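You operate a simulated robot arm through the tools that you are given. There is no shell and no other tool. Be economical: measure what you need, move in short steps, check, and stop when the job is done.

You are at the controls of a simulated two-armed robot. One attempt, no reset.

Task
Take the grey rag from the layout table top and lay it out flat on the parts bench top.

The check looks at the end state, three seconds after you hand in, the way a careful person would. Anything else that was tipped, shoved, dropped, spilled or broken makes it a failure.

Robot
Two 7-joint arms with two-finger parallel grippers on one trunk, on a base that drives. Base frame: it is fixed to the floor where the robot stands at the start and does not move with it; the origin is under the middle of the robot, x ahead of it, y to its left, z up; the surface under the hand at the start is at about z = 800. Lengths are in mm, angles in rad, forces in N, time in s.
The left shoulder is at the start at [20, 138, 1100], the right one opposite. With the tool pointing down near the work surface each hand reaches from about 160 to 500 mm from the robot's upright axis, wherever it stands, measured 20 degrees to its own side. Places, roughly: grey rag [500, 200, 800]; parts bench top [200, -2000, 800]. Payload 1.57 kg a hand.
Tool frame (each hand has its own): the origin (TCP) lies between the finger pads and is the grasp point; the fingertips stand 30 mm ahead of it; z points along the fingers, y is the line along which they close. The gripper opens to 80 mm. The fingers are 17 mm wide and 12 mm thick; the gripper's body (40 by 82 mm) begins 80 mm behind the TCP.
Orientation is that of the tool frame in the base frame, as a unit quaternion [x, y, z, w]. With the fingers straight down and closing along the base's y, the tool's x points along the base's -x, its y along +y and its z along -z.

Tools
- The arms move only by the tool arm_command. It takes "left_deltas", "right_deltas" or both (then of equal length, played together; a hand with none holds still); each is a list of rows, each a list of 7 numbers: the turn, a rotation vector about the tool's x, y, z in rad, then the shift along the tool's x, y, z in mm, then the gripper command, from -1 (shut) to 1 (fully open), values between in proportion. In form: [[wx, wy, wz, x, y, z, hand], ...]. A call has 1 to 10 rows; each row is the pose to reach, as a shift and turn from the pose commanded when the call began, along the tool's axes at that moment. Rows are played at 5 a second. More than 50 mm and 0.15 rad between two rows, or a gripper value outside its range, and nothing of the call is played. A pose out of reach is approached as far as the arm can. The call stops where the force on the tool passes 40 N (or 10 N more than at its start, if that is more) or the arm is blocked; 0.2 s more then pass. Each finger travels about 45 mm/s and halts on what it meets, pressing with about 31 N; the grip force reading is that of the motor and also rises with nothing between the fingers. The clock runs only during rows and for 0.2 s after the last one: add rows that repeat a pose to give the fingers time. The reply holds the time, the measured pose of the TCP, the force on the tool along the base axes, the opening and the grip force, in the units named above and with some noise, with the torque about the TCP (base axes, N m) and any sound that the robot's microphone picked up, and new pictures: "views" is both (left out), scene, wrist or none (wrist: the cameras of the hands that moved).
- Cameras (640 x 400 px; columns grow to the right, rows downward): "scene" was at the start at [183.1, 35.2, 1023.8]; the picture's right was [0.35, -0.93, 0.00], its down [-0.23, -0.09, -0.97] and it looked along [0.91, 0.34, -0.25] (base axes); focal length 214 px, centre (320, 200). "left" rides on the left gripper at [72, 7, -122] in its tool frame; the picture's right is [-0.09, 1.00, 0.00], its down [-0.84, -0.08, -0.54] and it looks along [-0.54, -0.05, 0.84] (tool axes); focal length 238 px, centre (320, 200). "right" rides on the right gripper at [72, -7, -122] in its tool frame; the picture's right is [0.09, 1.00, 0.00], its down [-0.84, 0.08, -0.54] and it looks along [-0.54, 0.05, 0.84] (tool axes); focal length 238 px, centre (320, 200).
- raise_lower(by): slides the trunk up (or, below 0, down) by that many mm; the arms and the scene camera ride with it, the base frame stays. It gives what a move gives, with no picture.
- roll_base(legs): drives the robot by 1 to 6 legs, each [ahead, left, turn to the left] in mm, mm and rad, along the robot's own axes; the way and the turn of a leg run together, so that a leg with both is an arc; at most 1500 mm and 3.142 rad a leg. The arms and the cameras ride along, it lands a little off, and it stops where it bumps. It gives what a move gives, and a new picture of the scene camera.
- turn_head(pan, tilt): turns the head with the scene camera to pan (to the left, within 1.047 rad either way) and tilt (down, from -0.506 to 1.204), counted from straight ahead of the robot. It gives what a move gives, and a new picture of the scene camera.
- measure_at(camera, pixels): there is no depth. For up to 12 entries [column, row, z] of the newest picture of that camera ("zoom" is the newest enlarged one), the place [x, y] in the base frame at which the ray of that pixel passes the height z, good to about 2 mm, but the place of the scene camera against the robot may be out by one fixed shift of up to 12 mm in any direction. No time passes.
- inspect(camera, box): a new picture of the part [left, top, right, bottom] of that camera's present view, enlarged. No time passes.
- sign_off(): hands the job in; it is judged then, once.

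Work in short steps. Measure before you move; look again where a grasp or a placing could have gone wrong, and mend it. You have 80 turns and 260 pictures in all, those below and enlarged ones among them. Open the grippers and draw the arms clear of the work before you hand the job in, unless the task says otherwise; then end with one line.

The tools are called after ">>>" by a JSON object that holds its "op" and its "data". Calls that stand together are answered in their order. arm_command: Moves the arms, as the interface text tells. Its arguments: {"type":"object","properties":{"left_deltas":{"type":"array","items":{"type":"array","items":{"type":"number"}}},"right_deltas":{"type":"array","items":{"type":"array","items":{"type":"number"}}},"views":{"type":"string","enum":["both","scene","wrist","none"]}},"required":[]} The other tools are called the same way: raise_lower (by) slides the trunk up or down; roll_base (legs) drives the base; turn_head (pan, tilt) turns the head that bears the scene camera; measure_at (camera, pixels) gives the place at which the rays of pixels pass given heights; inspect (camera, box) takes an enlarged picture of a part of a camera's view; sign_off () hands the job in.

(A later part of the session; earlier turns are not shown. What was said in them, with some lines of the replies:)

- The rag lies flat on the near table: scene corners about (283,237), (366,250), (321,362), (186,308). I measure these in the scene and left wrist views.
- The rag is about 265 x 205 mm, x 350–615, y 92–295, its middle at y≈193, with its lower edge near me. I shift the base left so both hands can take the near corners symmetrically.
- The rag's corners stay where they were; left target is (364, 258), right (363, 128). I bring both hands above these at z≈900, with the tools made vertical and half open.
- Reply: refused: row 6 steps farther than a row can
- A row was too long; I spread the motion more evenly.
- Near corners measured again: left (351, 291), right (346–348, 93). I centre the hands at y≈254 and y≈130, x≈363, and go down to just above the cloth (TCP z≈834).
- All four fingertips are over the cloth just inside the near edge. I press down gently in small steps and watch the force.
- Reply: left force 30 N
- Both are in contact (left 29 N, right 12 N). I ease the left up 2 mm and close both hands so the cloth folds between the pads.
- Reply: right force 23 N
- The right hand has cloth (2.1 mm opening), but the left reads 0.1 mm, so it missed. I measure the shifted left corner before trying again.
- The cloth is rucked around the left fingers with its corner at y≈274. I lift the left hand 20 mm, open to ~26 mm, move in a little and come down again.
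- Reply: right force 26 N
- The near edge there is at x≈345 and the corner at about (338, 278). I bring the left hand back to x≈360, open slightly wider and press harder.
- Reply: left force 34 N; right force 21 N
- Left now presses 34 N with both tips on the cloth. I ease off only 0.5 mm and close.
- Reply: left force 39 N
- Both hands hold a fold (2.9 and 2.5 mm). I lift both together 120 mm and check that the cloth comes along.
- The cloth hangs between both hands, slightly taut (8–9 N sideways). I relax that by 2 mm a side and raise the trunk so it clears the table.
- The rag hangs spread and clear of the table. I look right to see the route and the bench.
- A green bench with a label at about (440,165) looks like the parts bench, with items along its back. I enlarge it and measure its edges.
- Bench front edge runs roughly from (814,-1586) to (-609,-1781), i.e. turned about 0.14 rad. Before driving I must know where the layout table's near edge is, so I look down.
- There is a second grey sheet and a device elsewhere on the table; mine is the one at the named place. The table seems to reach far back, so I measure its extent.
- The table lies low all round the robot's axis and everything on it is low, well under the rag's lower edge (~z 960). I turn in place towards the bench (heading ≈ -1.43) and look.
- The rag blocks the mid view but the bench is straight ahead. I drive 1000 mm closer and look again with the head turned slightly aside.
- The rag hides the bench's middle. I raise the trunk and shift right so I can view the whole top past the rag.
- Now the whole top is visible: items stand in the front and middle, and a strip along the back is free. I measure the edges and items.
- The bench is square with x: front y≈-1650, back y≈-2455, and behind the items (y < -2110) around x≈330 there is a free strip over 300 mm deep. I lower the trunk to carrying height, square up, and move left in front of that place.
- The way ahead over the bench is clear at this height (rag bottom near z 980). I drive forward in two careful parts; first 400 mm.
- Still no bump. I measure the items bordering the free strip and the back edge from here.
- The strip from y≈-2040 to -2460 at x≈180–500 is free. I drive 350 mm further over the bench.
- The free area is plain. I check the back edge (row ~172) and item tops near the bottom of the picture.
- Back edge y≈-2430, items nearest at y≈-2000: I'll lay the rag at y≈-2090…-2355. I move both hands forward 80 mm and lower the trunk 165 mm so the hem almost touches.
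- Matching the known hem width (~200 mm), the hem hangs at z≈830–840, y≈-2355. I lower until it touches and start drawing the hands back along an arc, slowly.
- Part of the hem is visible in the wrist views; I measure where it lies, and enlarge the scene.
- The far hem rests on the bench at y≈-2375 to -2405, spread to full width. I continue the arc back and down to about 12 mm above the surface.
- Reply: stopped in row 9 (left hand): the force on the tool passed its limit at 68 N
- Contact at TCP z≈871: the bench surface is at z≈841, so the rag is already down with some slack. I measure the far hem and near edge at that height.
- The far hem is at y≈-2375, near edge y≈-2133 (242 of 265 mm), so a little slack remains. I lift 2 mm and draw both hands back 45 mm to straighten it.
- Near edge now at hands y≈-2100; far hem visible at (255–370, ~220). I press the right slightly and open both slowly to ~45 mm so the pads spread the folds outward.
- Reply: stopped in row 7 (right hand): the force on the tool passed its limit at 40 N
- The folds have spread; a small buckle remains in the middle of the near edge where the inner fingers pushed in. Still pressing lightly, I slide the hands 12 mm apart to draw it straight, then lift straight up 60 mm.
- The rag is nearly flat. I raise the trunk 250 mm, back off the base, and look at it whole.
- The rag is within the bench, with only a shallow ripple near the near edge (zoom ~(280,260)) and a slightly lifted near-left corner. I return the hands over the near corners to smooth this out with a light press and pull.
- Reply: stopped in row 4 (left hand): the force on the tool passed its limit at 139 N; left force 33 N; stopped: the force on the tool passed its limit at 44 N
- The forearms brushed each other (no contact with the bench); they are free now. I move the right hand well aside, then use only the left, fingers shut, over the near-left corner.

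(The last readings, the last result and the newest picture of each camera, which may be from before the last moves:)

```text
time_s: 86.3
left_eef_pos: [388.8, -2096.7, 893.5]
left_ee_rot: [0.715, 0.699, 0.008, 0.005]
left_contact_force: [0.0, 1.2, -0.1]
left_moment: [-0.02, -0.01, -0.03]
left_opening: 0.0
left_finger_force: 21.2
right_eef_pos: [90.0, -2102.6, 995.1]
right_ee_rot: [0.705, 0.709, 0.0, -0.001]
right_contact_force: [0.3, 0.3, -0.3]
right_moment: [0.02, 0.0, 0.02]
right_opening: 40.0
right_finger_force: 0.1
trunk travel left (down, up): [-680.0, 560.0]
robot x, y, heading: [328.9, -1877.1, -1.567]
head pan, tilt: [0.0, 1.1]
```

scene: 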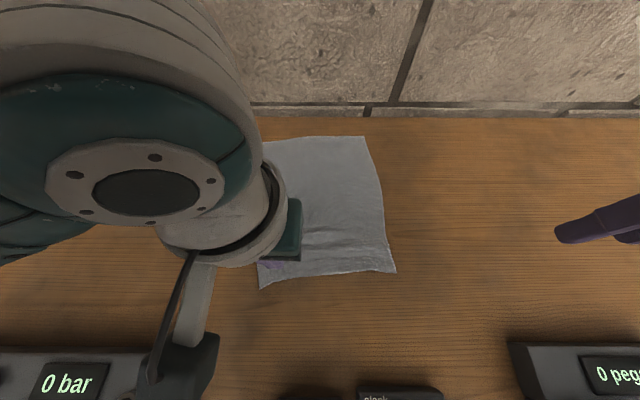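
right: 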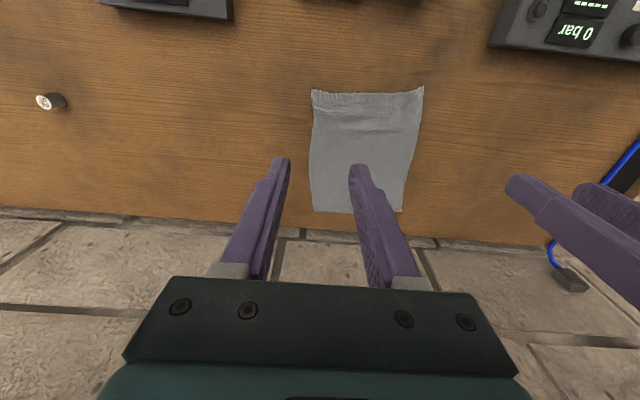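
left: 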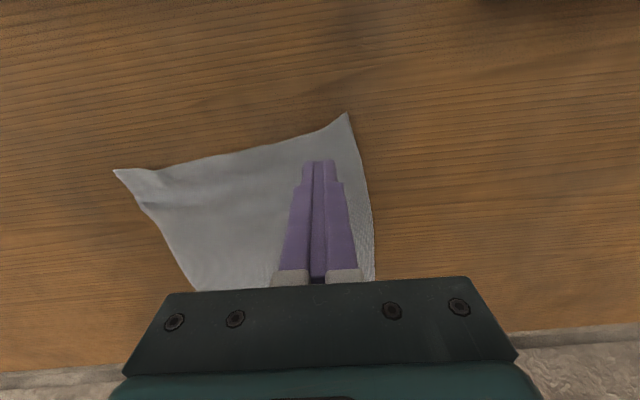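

The shut fingers are over the cloth near its left corner. I press to the surface, pull 14 mm outward and 10 mm towards me, and lift.

>>> {"op": "arm_command", "data": {"left_deltas": [[0, 0, 0, 0, 0, 15, -1], [0, 0, 0, 0, 0, 22, -1], [0, 0, 0, 0, 0, 23.5, -1], [0, 0, 0, 3, 5, 23.5, -1], [0, 0, 0, 7, 10, 23.5, -1], [0, 0, 0, 10, 14, 23.5, -1], [0, 0, 0, 10, 14, 15, -1], [0, 0, 0, 10, 14, 0, -1], [0, 0, 0, 10, 30, -30, -1], [0, 0, 0, 10, 60, -60, -1]]}}

```text
time_s: 88.5
left_eef_pos: [449.2, -2086.7, 955.7]
left_ee_rot: [0.715, 0.699, 0.008, 0.006]
left_contact_force: [0.0, 0.4, 0.4]
left_moment: [0.01, 0.01, -0.01]
left_opening: 0.0
left_finger_force: 20.8
right_eef_pos: [90.8, -2103.4, 994.2]
right_ee_rot: [0.706, 0.708, 0.001, -0.001]
right_contact_force: [0.8, 0.0, -0.6]
right_moment: [-0.02, -0.01, 0.01]
right_opening: 40.2
right_finger_force: 0.1
trunk travel left (down, up): [-680.0, 560.0]
robot x, y, heading: [330.3, -1882.9, -1.567]
head pan, tilt: [0.0, 1.1]
```

scene: 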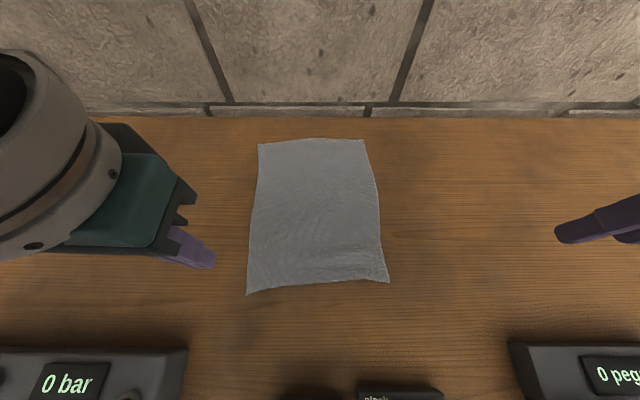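
left: 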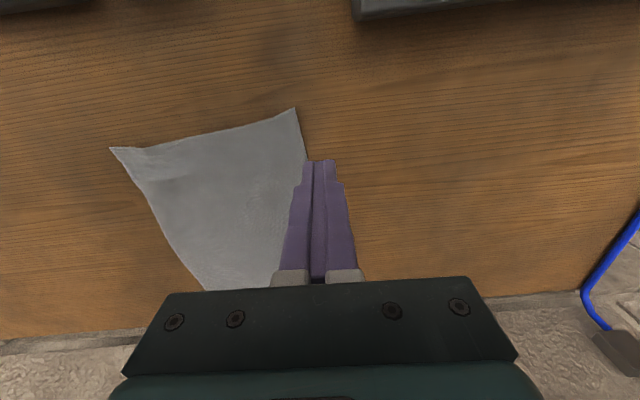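

The ripple is gone. I enlarge it to check for remaining creases.

>>> {"op": "inspect", "data": {"camera": "scene", "box": [230, 125, 410, 305]}}

>>> {"op": "measure_at", "data": {"camera": "scene", "pixels": [[258, 143, 842], [364, 139, 842], [389, 281, 842], [247, 293, 842], [320, 120, 842]]}}

```text
2.22 times, centred on (320, 215) of scene
```

zoom: 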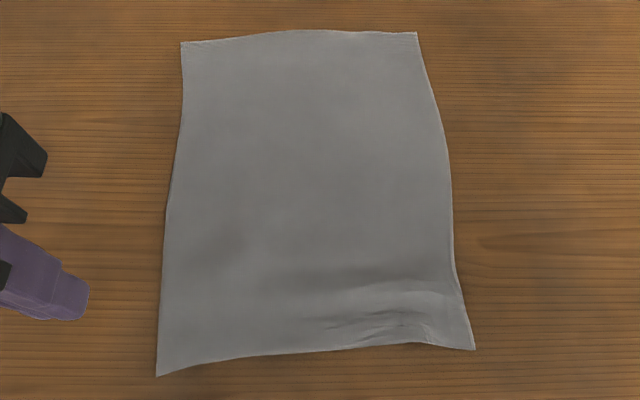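

```text
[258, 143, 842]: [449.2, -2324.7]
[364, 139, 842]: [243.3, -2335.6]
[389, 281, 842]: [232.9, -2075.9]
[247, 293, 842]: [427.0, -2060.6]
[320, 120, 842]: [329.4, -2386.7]
```

Only small creases remain at the near-right corner. I move the left hand aside and bring the right, shut, over (262, -2103), 22 mm above the surface.

>>> {"op": "arm_command", "data": {"left_deltas": [[0, 0, 0, 0, 40, -15, -1], [0, 0, 0, 0, 80, -30, -1], [0, 0, 0, 0, 115, -40, -1], [0, 0, 0, 0, 115, -40, -1]], "right_deltas": [[0, 0, 0, 0, 0, 0, -0.3], [0, 0, 0, 0, 0, 0, -0.7], [0, 0, 0, 0, 0, 0, -1], [0, 0, 0, 0, 0, 0, -1]], "views": "none"}}

>>> {"op": "arm_command", "data": {"right_deltas": [[0, 0, 0, 0, 35, 10, -1], [0, 0, 0, 0, 70, 25, -1], [0, 0, 0, 0, 105, 40, -1], [0, 0, 0, 0, 140, 60, -1], [0, 0, 0, 0, 171, 80, -1], [0, 0, 0, 0, 171, 100, -1], [0, 0, 0, 0, 171, 100, -1]]}}

```text
time_s: 89.5
left_eef_pos: [566.0, -2089.7, 997.4]
left_ee_rot: [0.715, 0.699, 0.008, 0.005]
left_contact_force: [-0.6, 0.2, 0.6]
left_moment: [0.0, 0.01, 0.02]
left_opening: 0.1
left_finger_force: 21.5
right_eef_pos: [89.4, -2103.5, 994.9]
right_ee_rot: [0.706, 0.708, 0.001, -0.001]
right_contact_force: [0.2, 0.3, -0.9]
right_moment: [0.02, -0.01, 0.03]
right_opening: 0.0
right_finger_force: 21.6
trunk travel left (down, up): [-680.0, 560.0]
robot x, y, heading: [332.3, -1883.3, -1.568]
head pan, tilt: [0.0, 1.1]
```

```text
time_s: 91.1
left_eef_pos: [565.1, -2091.3, 996.0]
left_ee_rot: [0.715, 0.699, 0.008, 0.006]
left_contact_force: [-1.0, 0.3, 0.5]
left_moment: [0.0, -0.05, 0.0]
left_opening: 0.2
left_finger_force: 21.1
right_eef_pos: [260.4, -2102.2, 894.8]
right_ee_rot: [0.705, 0.709, 0.001, 0.0]
right_contact_force: [-0.3, -0.6, -0.4]
right_moment: [0.02, -0.01, -0.02]
right_opening: 0.2
right_finger_force: 21.6
trunk travel left (down, up): [-680.0, 560.0]
robot x, y, heading: [332.1, -1883.2, -1.565]
head pan, tilt: [0.0, 1.1]
```

scene: 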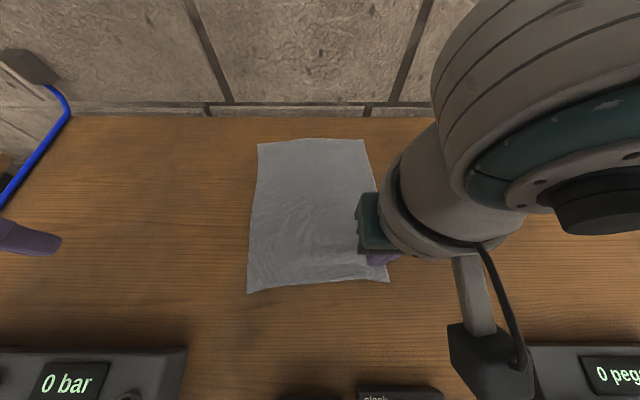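
right: 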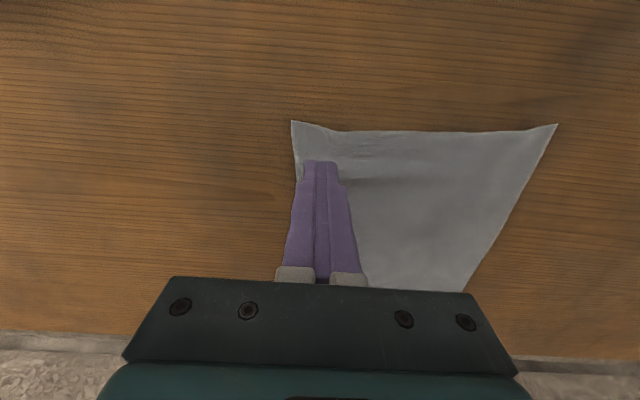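

The fingers are over the right corner; I move 8 mm nearer the edge, press, pull outward 12 and back 8, then lift clear.

>>> {"op": "arm_command", "data": {"right_deltas": [[0, 0, 0, 8, 3, 15, -1], [0, 0, 0, 8, 3, 23, -1], [0, 0, 0, 8, 3, 24.5, -1], [0, 0, 0, 11, -1, 24.5, -1], [0, 0, 0, 14, -6, 24.5, -1], [0, 0, 0, 16, -10, 24.5, -1], [0, 0, 0, 16, -10, 15, -1], [0, 0, 0, 16, -10, 0, -1], [0, 0, 0, 16, -30, -30, -1], [0, 0, 0, 16, -65, -60, -1]]}}

>>> {"op": "arm_command", "data": {"right_deltas": [[0, 0, 0, 0, -40, -20, -0.5], [0, 0, 0, 0, -80, -40, 0]], "left_deltas": [[0, 0, 0, 0, 0, -10, -0.5], [0, 0, 0, 0, 0, -20, 0]], "views": "scene"}}

>>> {"op": "inspect", "data": {"camera": "scene", "box": [230, 125, 410, 305]}}

```text
time_s: 93.3
left_eef_pos: [566.0, -2089.8, 996.4]
left_ee_rot: [0.715, 0.699, 0.008, 0.005]
left_contact_force: [0.0, -0.3, 0.7]
left_moment: [0.02, 0.0, -0.01]
left_opening: 0.0
left_finger_force: 20.7
right_eef_pos: [195.2, -2085.9, 955.1]
right_ee_rot: [0.705, 0.709, 0.0, -0.001]
right_contact_force: [0.6, 0.3, 1.0]
right_moment: [-0.02, 0.0, -0.01]
right_opening: 0.2
right_finger_force: 21.5
trunk travel left (down, up): [-680.0, 560.0]
robot x, y, heading: [325.3, -1879.3, -1.569]
head pan, tilt: [0.0, 1.1]
```

scene: 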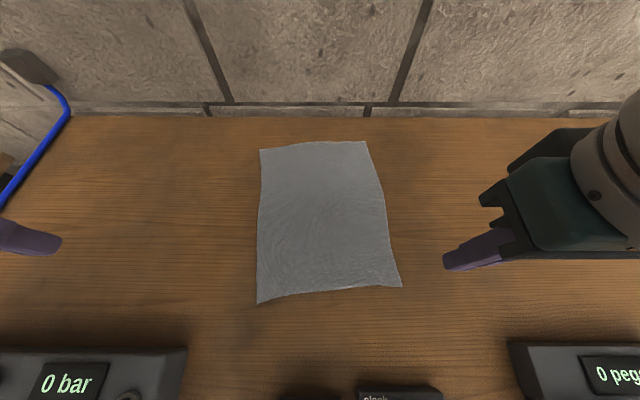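
right: 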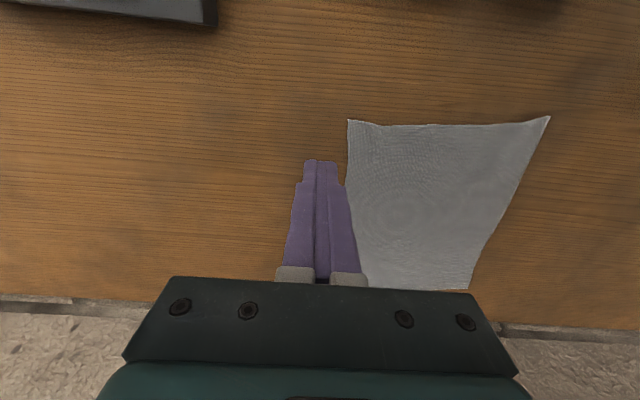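

```text
time_s: 93.9
left_eef_pos: [564.0, -2091.9, 1018.3]
left_ee_rot: [0.715, 0.699, 0.008, 0.007]
left_contact_force: [0.2, -0.1, -0.4]
left_moment: [-0.01, -0.03, -0.01]
left_opening: 40.3
left_finger_force: 0.1
right_eef_pos: [117.1, -2086.9, 994.8]
right_ee_rot: [0.705, 0.709, 0.0, -0.001]
right_contact_force: [-0.6, -0.4, -1.1]
right_moment: [-0.01, 0.02, 0.0]
right_opening: 40.0
right_finger_force: 0.0
trunk travel left (down, up): [-680.0, 560.0]
robot x, y, heading: [329.6, -1880.1, -1.566]
head pan, tilt: [0.0, 1.1]
```

scene: 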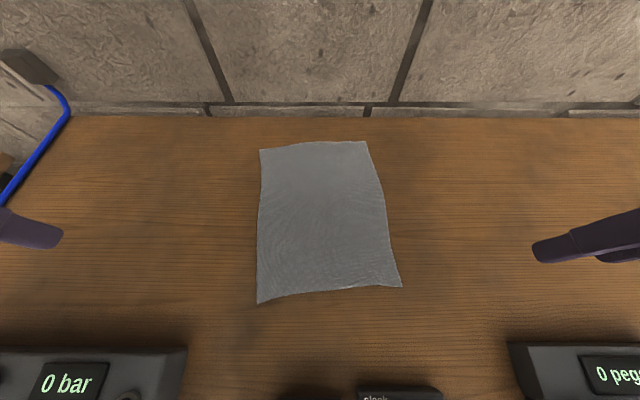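

```text
2.22 times, centred on (320, 215) of scene
```

zoom: 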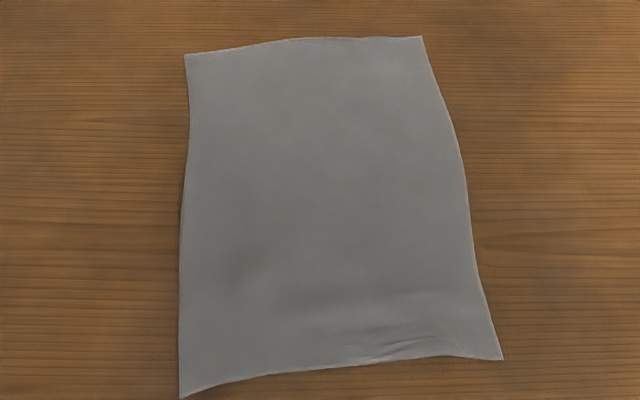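

The rag lies flat and full size, clear of all items. I raise the trunk, drive back from the bench, and take a last look.

>>> {"op": "raise_lower", "data": {"by": 250}}

>>> {"op": "roll_base", "data": {"legs": [[-500, 0, 0]]}}

>>> {"op": "turn_head", "data": {"pan": 0, "tilt": 0.75}}

```text
time_s: 96.5
left_eef_pos: [563.0, -2090.6, 1266.8]
left_ee_rot: [0.715, 0.699, 0.009, 0.005]
left_contact_force: [0.0, 0.7, 0.2]
left_moment: [-0.02, 0.01, 0.05]
left_opening: 40.1
left_finger_force: 0.0
right_eef_pos: [117.5, -2086.9, 1244.6]
right_ee_rot: [0.705, 0.709, 0.0, 0.0]
right_contact_force: [-0.3, 0.0, -0.8]
right_moment: [0.03, 0.0, -0.01]
right_opening: 40.0
right_finger_force: 0.0
trunk travel left (down, up): [-930.0, 310.0]
robot x, y, heading: [337.4, -1878.0, -1.565]
head pan, tilt: [0.0, 1.1]
```

```text
time_s: 99.4
left_eef_pos: [561.9, -1595.1, 1267.7]
left_ee_rot: [0.714, 0.7, 0.008, 0.006]
left_contact_force: [-0.8, 0.3, 0.3]
left_moment: [-0.02, -0.02, 0.0]
left_opening: 40.1
left_finger_force: 0.1
right_eef_pos: [116.1, -1591.3, 1244.7]
right_ee_rot: [0.705, 0.709, 0.001, -0.001]
right_contact_force: [-0.4, 0.2, 1.1]
right_moment: [-0.03, -0.02, 0.0]
right_opening: 40.2
right_finger_force: 0.1
trunk travel left (down, up): [-930.0, 310.0]
robot x, y, heading: [326.1, -1385.7, -1.565]
head pan, tilt: [0.0, 1.1]
```

scene: 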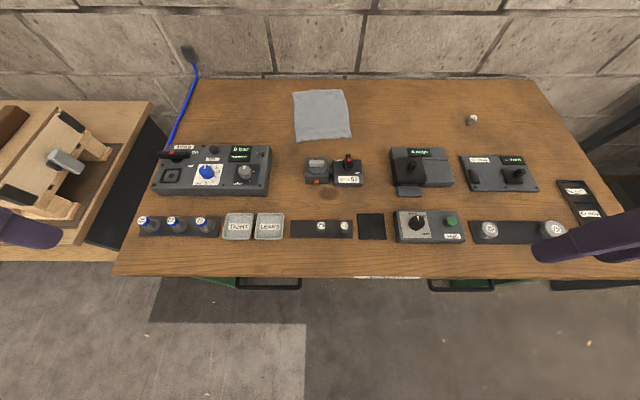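

```text
time_s: 100.3
left_eef_pos: [562.0, -1594.8, 1268.0]
left_ee_rot: [0.714, 0.7, 0.008, 0.005]
left_contact_force: [0.1, -0.2, -0.5]
left_moment: [-0.02, 0.0, -0.04]
left_opening: 39.9
left_finger_force: 0.0
right_eef_pos: [115.0, -1592.2, 1245.5]
right_ee_rot: [0.706, 0.708, 0.001, 0.0]
right_contact_force: [-0.2, 0.7, -0.3]
right_moment: [0.01, 0.0, -0.01]
right_opening: 40.1
right_finger_force: 0.2
trunk travel left (down, up): [-930.0, 310.0]
robot x, y, heading: [326.5, -1384.7, -1.561]
head pan, tilt: [0.0, 0.75]
```

scene: 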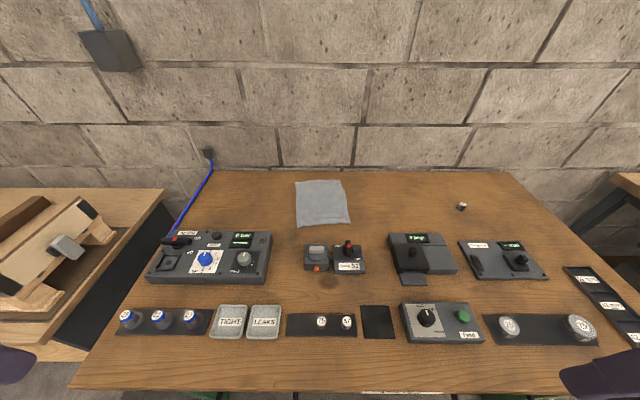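

The rag lies flat at the back of the parts bench, every item on the bench is in its place, and the hands are open and clear. I hand in.

>>> {"op": "sign_off", "data": {}}

```text
The job is handed in.
```

The grey rag from the layout table is lying flat on the free strip at the back of the parts bench, with only faint creases near one corner; nothing else looked moved, and both hands are open and clear.
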